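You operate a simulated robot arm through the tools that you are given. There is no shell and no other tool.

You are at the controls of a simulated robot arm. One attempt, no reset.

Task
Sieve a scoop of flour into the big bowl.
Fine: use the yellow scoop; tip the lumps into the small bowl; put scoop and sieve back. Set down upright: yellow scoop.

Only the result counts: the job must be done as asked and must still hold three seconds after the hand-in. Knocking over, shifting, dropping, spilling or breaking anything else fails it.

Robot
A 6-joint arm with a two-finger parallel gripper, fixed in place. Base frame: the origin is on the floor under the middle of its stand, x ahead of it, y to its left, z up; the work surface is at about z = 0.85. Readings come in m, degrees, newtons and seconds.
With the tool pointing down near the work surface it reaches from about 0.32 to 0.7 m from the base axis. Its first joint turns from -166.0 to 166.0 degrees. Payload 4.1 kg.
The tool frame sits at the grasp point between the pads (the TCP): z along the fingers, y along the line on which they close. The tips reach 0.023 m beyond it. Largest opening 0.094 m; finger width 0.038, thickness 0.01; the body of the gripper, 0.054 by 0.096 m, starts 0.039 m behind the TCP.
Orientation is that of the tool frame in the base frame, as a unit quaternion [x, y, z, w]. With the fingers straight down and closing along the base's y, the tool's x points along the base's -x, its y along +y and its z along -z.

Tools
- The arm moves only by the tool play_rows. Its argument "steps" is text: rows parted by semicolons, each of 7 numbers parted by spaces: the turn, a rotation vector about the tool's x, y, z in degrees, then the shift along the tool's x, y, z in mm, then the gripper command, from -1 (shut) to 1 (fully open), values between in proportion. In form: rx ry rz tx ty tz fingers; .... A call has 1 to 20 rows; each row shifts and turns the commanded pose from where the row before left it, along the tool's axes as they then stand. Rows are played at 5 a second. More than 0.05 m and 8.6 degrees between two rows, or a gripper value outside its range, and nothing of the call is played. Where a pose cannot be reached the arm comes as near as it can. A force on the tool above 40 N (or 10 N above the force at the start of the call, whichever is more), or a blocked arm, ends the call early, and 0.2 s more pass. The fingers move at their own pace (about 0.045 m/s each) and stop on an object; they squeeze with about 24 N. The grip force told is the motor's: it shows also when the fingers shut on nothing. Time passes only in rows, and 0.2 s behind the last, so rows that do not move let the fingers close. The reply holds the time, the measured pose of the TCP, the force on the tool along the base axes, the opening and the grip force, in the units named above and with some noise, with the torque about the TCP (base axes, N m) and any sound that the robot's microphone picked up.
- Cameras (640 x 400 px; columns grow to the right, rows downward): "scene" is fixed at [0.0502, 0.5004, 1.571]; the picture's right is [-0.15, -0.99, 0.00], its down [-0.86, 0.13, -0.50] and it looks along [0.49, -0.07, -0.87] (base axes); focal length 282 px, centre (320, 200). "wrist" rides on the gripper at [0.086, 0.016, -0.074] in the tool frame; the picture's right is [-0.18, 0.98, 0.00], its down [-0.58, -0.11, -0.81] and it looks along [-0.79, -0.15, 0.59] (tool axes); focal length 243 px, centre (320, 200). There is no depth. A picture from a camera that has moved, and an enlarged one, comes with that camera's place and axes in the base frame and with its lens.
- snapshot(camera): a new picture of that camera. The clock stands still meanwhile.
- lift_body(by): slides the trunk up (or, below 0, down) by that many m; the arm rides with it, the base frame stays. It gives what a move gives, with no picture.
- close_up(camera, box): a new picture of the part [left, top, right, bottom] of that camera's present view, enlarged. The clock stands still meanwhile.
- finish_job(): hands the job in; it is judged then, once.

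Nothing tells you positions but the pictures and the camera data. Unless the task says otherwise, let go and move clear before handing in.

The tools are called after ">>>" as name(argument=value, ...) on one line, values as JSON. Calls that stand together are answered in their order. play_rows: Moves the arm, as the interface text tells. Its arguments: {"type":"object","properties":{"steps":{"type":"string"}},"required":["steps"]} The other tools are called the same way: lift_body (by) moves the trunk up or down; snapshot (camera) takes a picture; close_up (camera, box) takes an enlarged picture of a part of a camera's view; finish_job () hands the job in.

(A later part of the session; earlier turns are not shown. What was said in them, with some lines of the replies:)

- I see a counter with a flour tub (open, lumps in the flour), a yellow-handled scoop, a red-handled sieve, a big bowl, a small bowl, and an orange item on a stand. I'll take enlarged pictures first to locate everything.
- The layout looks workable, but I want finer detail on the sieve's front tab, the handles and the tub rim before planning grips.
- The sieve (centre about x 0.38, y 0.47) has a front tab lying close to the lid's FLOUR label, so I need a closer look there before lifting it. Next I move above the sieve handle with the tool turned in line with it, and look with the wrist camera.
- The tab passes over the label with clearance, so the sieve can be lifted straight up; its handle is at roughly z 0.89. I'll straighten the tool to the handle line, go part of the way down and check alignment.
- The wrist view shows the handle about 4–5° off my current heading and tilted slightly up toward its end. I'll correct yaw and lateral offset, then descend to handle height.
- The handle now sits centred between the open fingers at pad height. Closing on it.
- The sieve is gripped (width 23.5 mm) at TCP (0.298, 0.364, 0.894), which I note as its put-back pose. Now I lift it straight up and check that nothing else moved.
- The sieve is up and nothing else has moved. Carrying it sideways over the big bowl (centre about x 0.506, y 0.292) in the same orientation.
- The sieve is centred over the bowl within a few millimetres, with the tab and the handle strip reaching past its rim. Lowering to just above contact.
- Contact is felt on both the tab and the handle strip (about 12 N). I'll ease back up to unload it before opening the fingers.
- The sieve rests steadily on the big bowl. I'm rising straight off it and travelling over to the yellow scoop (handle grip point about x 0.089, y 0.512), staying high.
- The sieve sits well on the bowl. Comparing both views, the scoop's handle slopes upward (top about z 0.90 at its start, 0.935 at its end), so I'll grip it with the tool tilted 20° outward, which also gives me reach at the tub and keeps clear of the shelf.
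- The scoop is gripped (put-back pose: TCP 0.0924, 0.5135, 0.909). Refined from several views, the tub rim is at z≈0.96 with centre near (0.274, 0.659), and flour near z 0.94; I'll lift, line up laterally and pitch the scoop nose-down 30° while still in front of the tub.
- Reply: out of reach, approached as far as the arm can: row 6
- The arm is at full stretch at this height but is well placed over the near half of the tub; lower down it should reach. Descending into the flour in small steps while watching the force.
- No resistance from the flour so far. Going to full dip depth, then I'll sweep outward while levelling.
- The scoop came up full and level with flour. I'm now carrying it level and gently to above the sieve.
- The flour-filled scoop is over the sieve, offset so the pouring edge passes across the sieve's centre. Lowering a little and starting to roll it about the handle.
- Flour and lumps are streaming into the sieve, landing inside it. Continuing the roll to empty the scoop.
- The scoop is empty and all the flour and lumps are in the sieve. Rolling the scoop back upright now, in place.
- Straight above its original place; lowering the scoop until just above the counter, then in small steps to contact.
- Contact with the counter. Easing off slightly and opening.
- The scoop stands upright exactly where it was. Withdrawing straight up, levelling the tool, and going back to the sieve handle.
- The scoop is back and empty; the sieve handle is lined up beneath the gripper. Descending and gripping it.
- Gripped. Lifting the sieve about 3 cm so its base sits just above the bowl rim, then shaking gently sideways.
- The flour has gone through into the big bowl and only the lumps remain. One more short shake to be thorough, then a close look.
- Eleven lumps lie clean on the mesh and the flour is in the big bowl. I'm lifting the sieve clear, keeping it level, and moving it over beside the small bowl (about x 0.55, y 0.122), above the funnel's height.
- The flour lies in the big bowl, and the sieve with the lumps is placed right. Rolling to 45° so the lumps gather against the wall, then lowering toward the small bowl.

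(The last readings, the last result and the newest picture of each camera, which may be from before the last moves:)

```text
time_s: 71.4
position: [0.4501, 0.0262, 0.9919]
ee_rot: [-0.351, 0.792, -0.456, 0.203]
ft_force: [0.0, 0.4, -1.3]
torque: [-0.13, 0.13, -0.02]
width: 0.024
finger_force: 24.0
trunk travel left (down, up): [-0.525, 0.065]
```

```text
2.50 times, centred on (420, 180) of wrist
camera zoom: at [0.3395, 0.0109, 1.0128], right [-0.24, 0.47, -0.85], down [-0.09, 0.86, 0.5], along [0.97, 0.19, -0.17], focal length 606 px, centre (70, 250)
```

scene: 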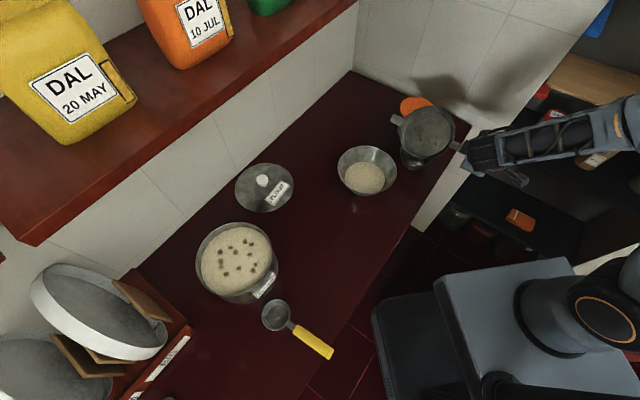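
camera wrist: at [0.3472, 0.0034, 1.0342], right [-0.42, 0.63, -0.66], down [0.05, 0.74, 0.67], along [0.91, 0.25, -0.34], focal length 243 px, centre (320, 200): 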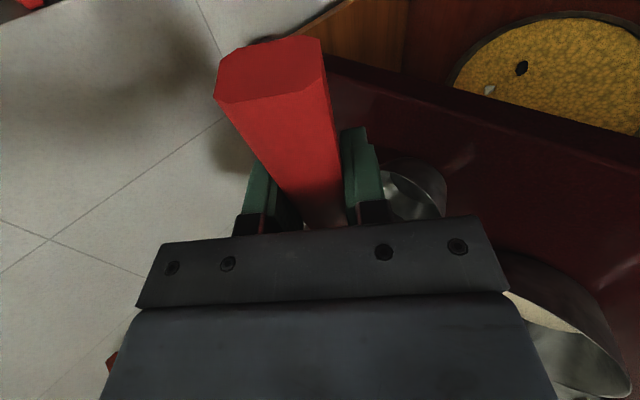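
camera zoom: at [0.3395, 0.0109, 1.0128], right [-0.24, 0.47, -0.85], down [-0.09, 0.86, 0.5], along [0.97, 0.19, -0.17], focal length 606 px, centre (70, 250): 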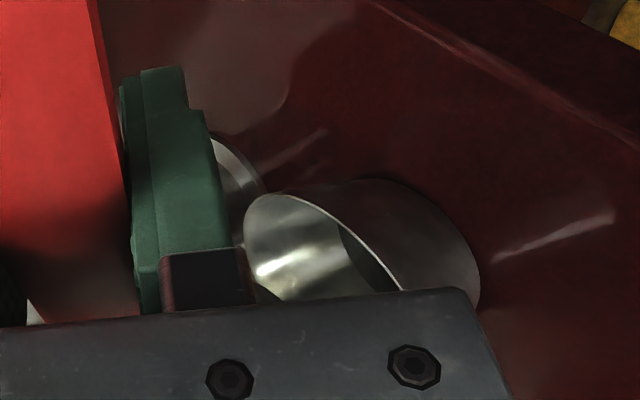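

The lumps cling until a steeper tilt, so I'll tip the sieve while keeping its lowest rim point over the centre of the small bowl, shifting as it turns.

>>> play_rows(steps="0 0 0 0 -8.5 14.7 -1;0 0 0 0 -8.5 14.7 -1;0 0 0 0 0 0 -1;5 0 0 0 3.05 -5.28 -1;5 0 0 0 2.62 -5.62 -1;0 0 0 0 0 0 -1")

>>> close_up(camera="scene", box=[340, 70, 500, 190])

>>> close_up(camera="wrist", box=[320, 100, 520, 260])

```text
time_s: 72.8
position: [0.4663, 0.0124, 0.9916]
ee_rot: [-0.331, 0.749, -0.524, 0.232]
ft_force: [0.1, 0.0, -0.4]
torque: [-0.08, 0.18, -0.01]
width: 0.0237
finger_force: 23.9
trunk travel left (down, up): [-0.525, 0.065]
```

```text
3.33 times, centred on (420, 130) of scene
camera zoom: at [0.0502, 0.5004, 1.571], right [-0.15, -0.99, 0.0], down [-0.86, 0.13, -0.5], along [0.49, -0.07, -0.87], focal length 941 px, centre (-13, 433)
```

zoom: 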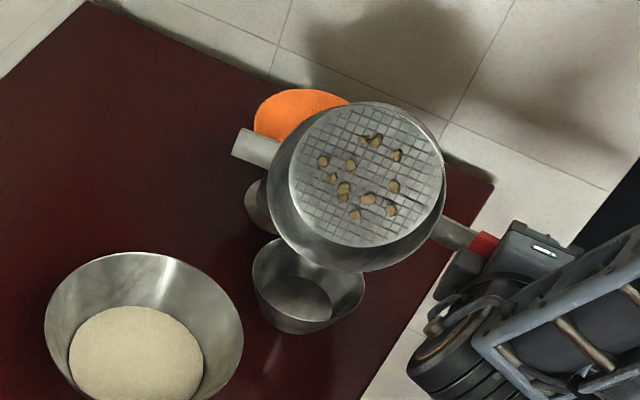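

```text
2.50 times, centred on (420, 180) of wrist
camera zoom: at [0.3532, -0.0011, 0.9999], right [-0.12, 0.36, -0.92], down [-0.14, 0.91, 0.38], along [0.98, 0.18, -0.06], focal length 606 px, centre (70, 250)
```

zoom: 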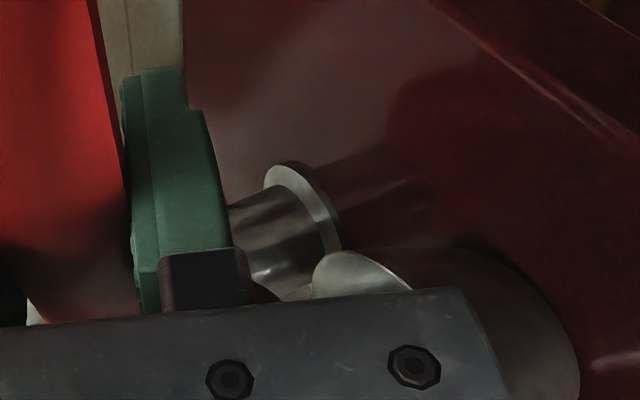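

>>> play_rows(steps="5 0 0 0 2.15 -5.92 -1;5 0 0 0 1.63 -6.09 -1;0 0 0 0 0 0 -1;5 0 0 0 1.11 -6.3 -1;5 0 0 0 0.55 -6.28 -1;0 0 0 0 0 0 -1")

>>> close_up(camera="scene", box=[340, 70, 500, 190])

```text
time_s: 74.2
position: [0.4491, 0.0292, 0.9917]
ee_rot: [0.286, -0.646, 0.646, -0.288]
ft_force: [-1.0, 1.0, -2.2]
torque: [-0.11, 0.12, -0.03]
width: 0.0234
finger_force: 24.1
trunk travel left (down, up): [-0.525, 0.065]
```

```text
3.33 times, centred on (420, 130) of scene
camera zoom: at [0.0502, 0.5004, 1.571], right [-0.15, -0.99, 0.0], down [-0.86, 0.13, -0.5], along [0.49, -0.07, -0.87], focal length 941 px, centre (-13, 433)
```

zoom: 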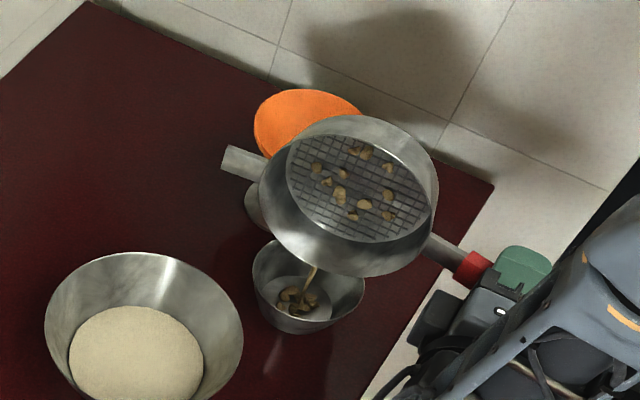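

Lumps are now dropping into the middle of the small bowl. Holding, then tipping a bit further to empty it.

>>> play_rows(steps="0 0 0 0 0 0 -1;0 0 0 0 0 0 -1;5 0 0 0 0 -6.2 -1;5 0 0 0 -0.53 -6.1 -1;0 0 0 0 0 0 -1;0 0 0 0 0 0 -1")

>>> close_up(camera="scene", box=[340, 70, 500, 190])

```text
time_s: 75.6
position: [0.4385, 0.0373, 0.9927]
ee_rot: [0.26, -0.588, 0.7, -0.31]
ft_force: [0.4, 0.9, -2.6]
torque: [-0.1, 0.17, -0.02]
width: 0.0238
finger_force: 23.9
trunk travel left (down, up): [-0.525, 0.065]
```

```text
3.33 times, centred on (420, 130) of scene
camera zoom: at [0.0502, 0.5004, 1.571], right [-0.15, -0.99, 0.0], down [-0.86, 0.13, -0.5], along [0.49, -0.07, -0.87], focal length 941 px, centre (-13, 433)
```

zoom: 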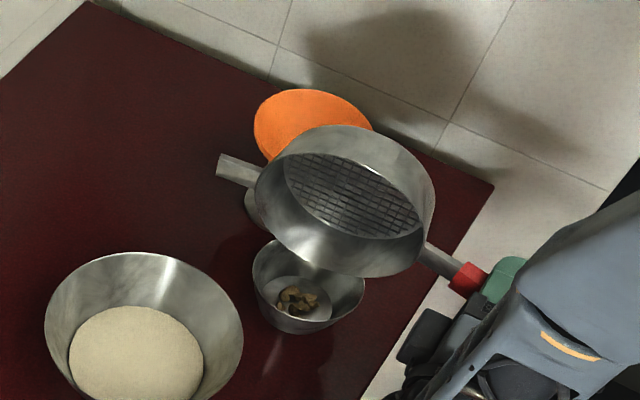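

The sieve is empty and the lumps are all in the small bowl. Raising and turning the sieve back level.

>>> play_rows(steps="0 0 0 0 -31.5 5.6 -1;0 0 0 0 -31.5 5.6 -1;-8.333 0 0 0 0 0 -1;-8.333 0 0 0 0 0 -1;-8.333 0 0 0 0 0 -1;-8.333 0 0 0 0 0 -1;-8.333 0 0 0 0 0 -1;-8.333 0 0 0 0 0 -1;-8.333 0 0 0 0 0 -1;-8.333 0 0 0 0 0 -1;-8.333 0 0 0 0 0 -1;-8.333 0 0 0 0 0 -1;-8.333 0 0 0 0 0 -1;-8.333 0 0 0 0 0 -1;0 0 0 0 0 0 -1")

>>> close_up(camera="scene", box=[320, 70, 480, 190])

>>> snapshot(camera="wrist")

```text
time_s: 78.8
position: [0.4391, 0.0361, 1.0552]
ee_rot: [-0.405, 0.914, 0.001, 0.0]
ft_force: [0.3, -0.7, -1.9]
torque: [-0.17, 0.14, -0.01]
width: 0.0239
finger_force: 24.3
trunk travel left (down, up): [-0.525, 0.065]
```

```text
3.33 times, centred on (400, 130) of scene
camera zoom: at [0.0502, 0.5004, 1.571], right [-0.15, -0.99, 0.0], down [-0.86, 0.13, -0.5], along [0.49, -0.07, -0.87], focal length 941 px, centre (53, 433)
```

zoom: 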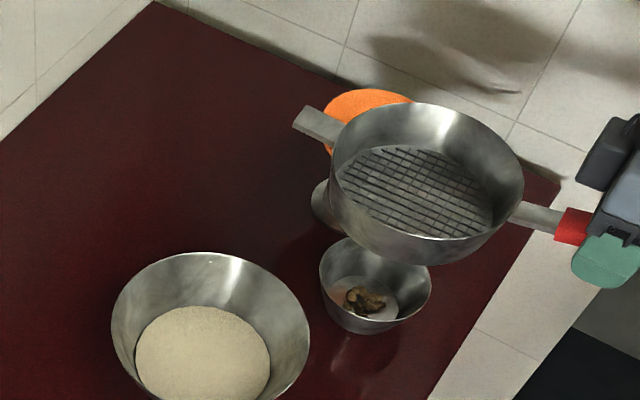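

```text
taken
camera wrist: at [0.3697, -0.0172, 1.1277], right [-0.6, 0.8, 0.0], down [0.47, 0.36, 0.81], along [0.64, 0.49, -0.59], focal length 243 px, centre (320, 200)
```

wrist: 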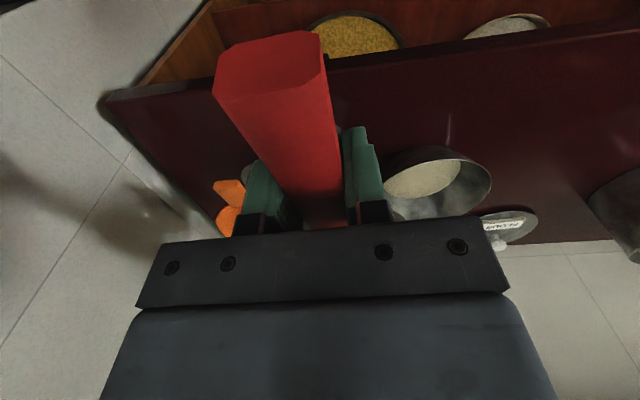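

Both bowls look right. Carrying the empty sieve back above its original place.

>>> play_rows(steps="0 0 0 -9.2 20.3 0 -1;0 0 0 -18.5 40.6 0 -1;0 0 0 -18.5 40.6 0 -1;0 0 0 -18.5 40.6 0 -1;0 0 0 -18.5 40.6 0 -1;0 0 0 -18.5 40.6 0 -1;0 0 0 -18.5 40.6 0 -1;0 0 0 -18.5 40.6 0 -1;0 0 0 -9.2 20.3 0 -1;0 0 0 0 0 0 -1;0 0 0 0 0 0 -1")

>>> close_up(camera="scene", box=[240, 150, 400, 260])

>>> snapshot(camera="scene")

```text
time_s: 81.2
position: [0.2983, 0.3648, 1.0542]
ee_rot: [-0.405, 0.914, 0.0, 0.0]
ft_force: [-0.2, -0.2, -1.1]
torque: [-0.12, 0.1, -0.01]
width: 0.0238
finger_force: 24.1
trunk travel left (down, up): [-0.525, 0.065]
```

```text
3.64 times, centred on (320, 205) of scene
camera zoom: at [0.0502, 0.5004, 1.571], right [-0.15, -0.99, 0.0], down [-0.86, 0.13, -0.5], along [0.49, -0.07, -0.87], focal length 1026 px, centre (320, 182)
```

zoom: 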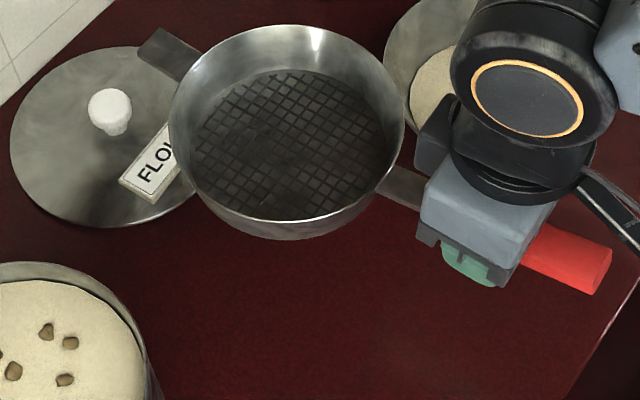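

```text
taken
```

scene: 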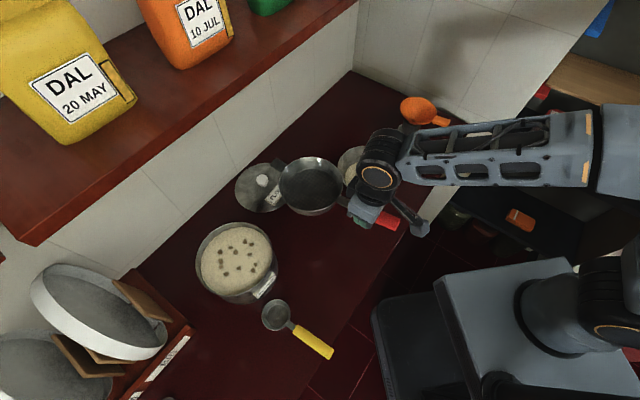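

>>> play_rows(steps="0 0 0 0 0 30 -1;0 0 0 0 0 30 -1;0 0 0 0 0 30 -1;0 0 0 0 0 30 -1;0 0 0 0 0 20 -1;0 0 0 0 0 8 -1;0 0 0 0 0 0 -1;0 0 0 0 0 0 -1")

>>> close_up(camera="scene", box=[240, 150, 400, 260])

```text
time_s: 83.0
position: [0.2988, 0.3642, 0.9078]
ee_rot: [-0.405, 0.914, 0.0, -0.001]
ft_force: [-0.2, -0.4, -0.8]
torque: [-0.13, 0.11, 0.0]
width: 0.0239
finger_force: 24.0
trunk travel left (down, up): [-0.525, 0.065]
```

```text
3.64 times, centred on (320, 205) of scene
camera zoom: at [0.0502, 0.5004, 1.571], right [-0.15, -0.99, 0.0], down [-0.86, 0.13, -0.5], along [0.49, -0.07, -0.87], focal length 1026 px, centre (320, 182)
```

zoom: 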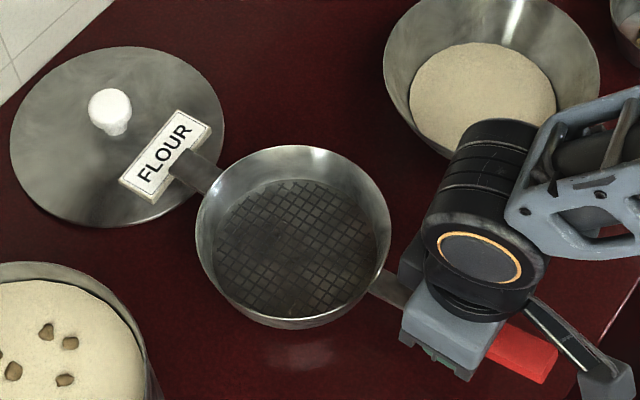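

>>> play_rows(steps="0 0 0 0 0 4 -1;0 0 0 0 0 4 -1;0 0 0 0 0 0 -1")

>>> play_rows(steps="0 0 0 0 0 2 -1;0 0 0 0 0 0 -1")

>>> play_rows(steps="0 0 0 0 0 1.5 -1;0 0 0 0 0 0 -1")

```text
time_s: 83.8
position: [0.2981, 0.3645, 0.8995]
ee_rot: [-0.405, 0.914, 0.0, 0.001]
ft_force: [0.1, 1.0, -0.6]
torque: [-0.14, 0.1, 0.0]
width: 0.024
finger_force: 23.7
trunk travel left (down, up): [-0.525, 0.065]
```

```text
time_s: 84.4
position: [0.2973, 0.3641, 0.8964]
ee_rot: [-0.405, 0.914, 0.001, 0.0]
ft_force: [-0.6, -0.7, -0.9]
torque: [-0.13, 0.1, -0.02]
width: 0.0237
finger_force: 24.1
trunk travel left (down, up): [-0.525, 0.065]
```

```text
time_s: 85.0
position: [0.2987, 0.3649, 0.8949]
ee_rot: [-0.406, 0.914, 0.0, 0.0]
ft_force: [-0.1, -0.1, -1.3]
torque: [-0.13, 0.12, 0.01]
width: 0.0237
finger_force: 24.0
trunk travel left (down, up): [-0.525, 0.065]
```

>>> play_rows(steps="0 0 0 0 0 1 -1;0 0 0 0 0 0 -1")

>>> play_rows(steps="0 0 0 0 0 1 -1;0 0 0 0 0 0 -1")

>>> close_up(camera="scene", box=[240, 150, 400, 260])

```text
time_s: 85.6
position: [0.2967, 0.3638, 0.8941]
ee_rot: [-0.406, 0.914, 0.0, 0.0]
ft_force: [-0.1, 0.3, -2.0]
torque: [-0.13, 0.08, -0.03]
width: 0.0238
finger_force: 23.8
trunk travel left (down, up): [-0.525, 0.065]
```

```text
time_s: 86.2
position: [0.2968, 0.3643, 0.8948]
ee_rot: [-0.405, 0.914, 0.0, 0.001]
ft_force: [0.5, 0.3, 1.1]
torque: [0.22, -0.21, -0.07]
width: 0.024
finger_force: 23.5
trunk travel left (down, up): [-0.525, 0.065]
```

```text
3.64 times, centred on (320, 205) of scene
camera zoom: at [0.0502, 0.5004, 1.571], right [-0.15, -0.99, 0.0], down [-0.86, 0.13, -0.5], along [0.49, -0.07, -0.87], focal length 1026 px, centre (320, 182)
```

zoom: 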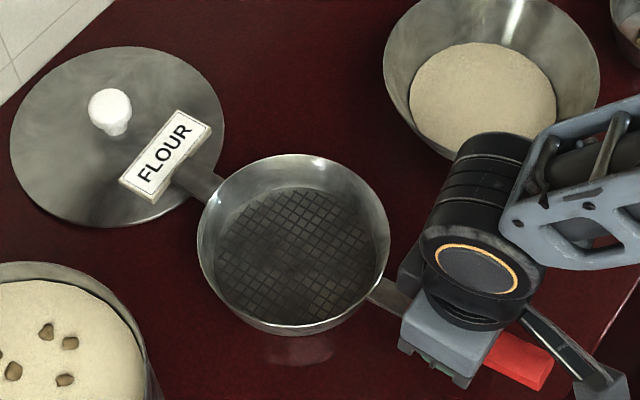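

The sieve has touched down exactly where it stood before. Opening the fingers and rising straight away.

>>> play_rows(steps="0 0 0 0 0 0 -0.35;0 0 0 0 0 0 -0.1;0 0 0 0 0 0 0.3;0 0 0 0 0 0 0.7;0 0 0 0 0 0 1;0 0 0 0 0 0 1;0 0 0 0 0 -10 1;0 0 0 0 0 -30 1;0 0 0 0 0 -40 1;0 0 0 0 0 -40 1;0 0 0 0 0 -40 1;0 0 0 20 -30 -20 1;0 0 0 20 -35 0 1;0 0 0 20 -35 0 1;0 0 0 20 -35 0 1;0 0 0 0 0 0 1;0 0 0 0 0 0 1")

>>> snapshot(camera="scene")

>>> close_up(camera="scene", box=[240, 150, 400, 260])

>>> close_up(camera="scene", box=[180, 200, 400, 370])

>>> snapshot(camera="wrist")

```text
time_s: 89.8
position: [0.3436, 0.2157, 1.0738]
ee_rot: [-0.405, 0.914, 0.0, 0.001]
ft_force: [0.0, 0.7, -0.3]
torque: [0.0, 0.04, 0.02]
width: 0.0939
finger_force: 0.0
trunk travel left (down, up): [-0.525, 0.065]
```

```text
taken
```

scene: 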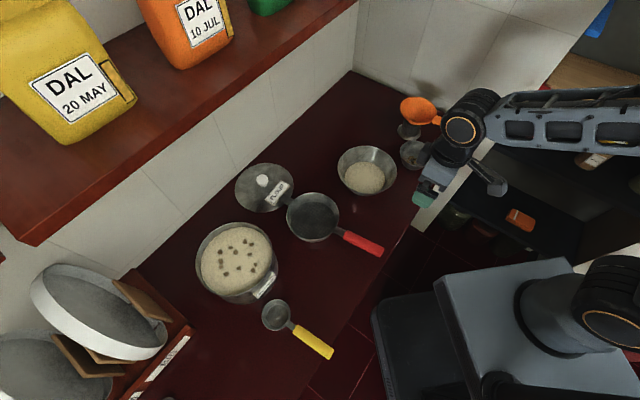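

```text
3.64 times, centred on (320, 205) of scene
camera zoom: at [0.0502, 0.5004, 1.571], right [-0.15, -0.99, 0.0], down [-0.86, 0.13, -0.5], along [0.49, -0.07, -0.87], focal length 1026 px, centre (320, 182)
```

zoom: 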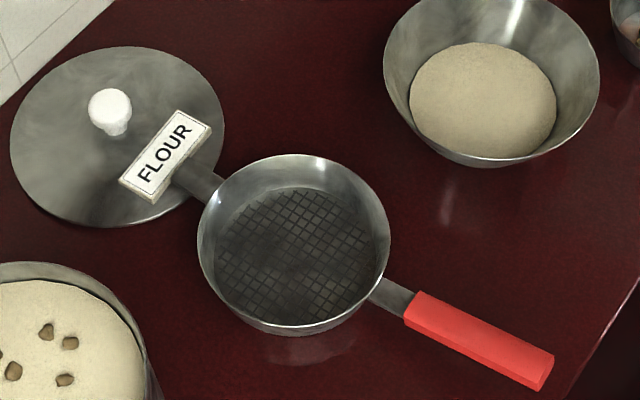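

```text
2.35 times, centred on (290, 285) of scene
camera zoom: at [0.0502, 0.5004, 1.571], right [-0.15, -0.99, 0.0], down [-0.86, 0.13, -0.5], along [0.49, -0.07, -0.87], focal length 664 px, centre (391, 0)
```

zoom: 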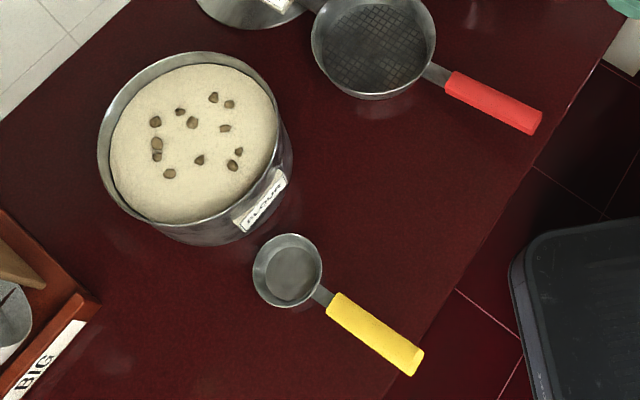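

```text
taken
camera wrist: at [0.2735, 0.1624, 1.1464], right [-0.6, 0.8, 0.0], down [0.47, 0.36, 0.81], along [0.64, 0.49, -0.59], focal length 243 px, centre (320, 200)
```

wrist: 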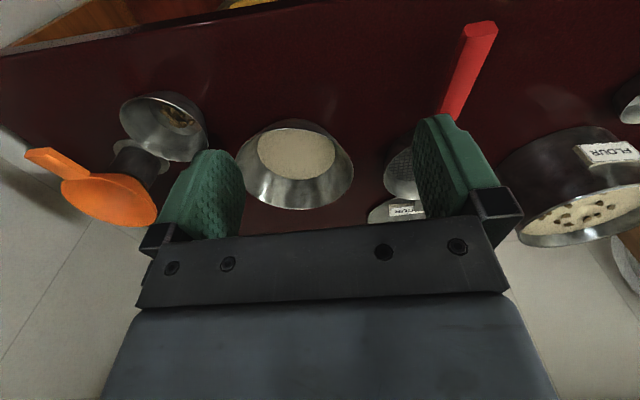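

Everything is back in place; a last close check of the bowls and the counter for spills before handing in.

>>> close_up(camera="wrist", box=[100, 70, 380, 230])

>>> close_up(camera="scene", box=[320, 90, 460, 200])

```text
2.29 times, centred on (240, 150) of wrist
camera zoom: at [0.2735, 0.1624, 1.1464], right [-0.6, 0.8, 0.0], down [0.47, 0.36, 0.81], along [0.64, 0.49, -0.59], focal length 555 px, centre (503, 314)
```

zoom: 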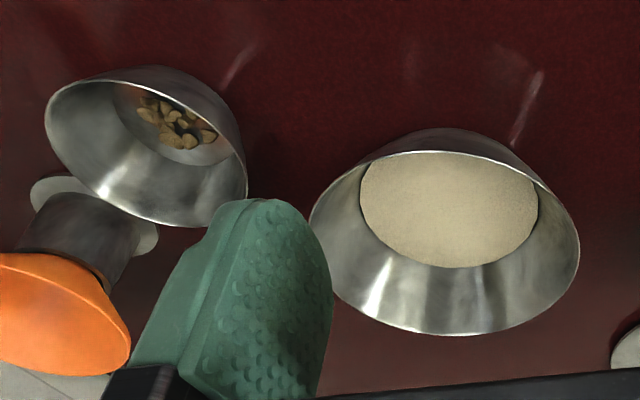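

```text
3.64 times, centred on (390, 145) of scene
camera zoom: at [0.0502, 0.5004, 1.571], right [-0.15, -0.99, 0.0], down [-0.86, 0.13, -0.5], along [0.49, -0.07, -0.87], focal length 1026 px, centre (66, 400)
```

zoom: 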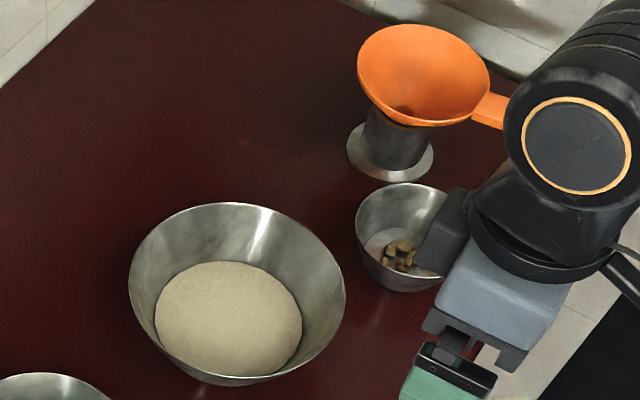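

The sieved flour is in the big bowl without lumps, and the lumps are in the small bowl. The scoop is upright in its place, the sieve is back, the counter is clean, and the arm is clear, so I'm handing in.

>>> finish_job()

```text
The job is handed in.
```

The job is done and handed in. One scoop of flour was sieved into the big bowl, and the lumps were tipped into the small bowl.

- **Scoop and sieve:** both are back where they started. The yellow scoop stands upright and empty, and the sieve is empty too.
- **Spills and knocks:** the last pictures showed a clean counter and nothing else moved.
- **Arm:** the gripper is open and clear of everything.

The hand-in was accepted without showing a result, so I can't say how it was judged.
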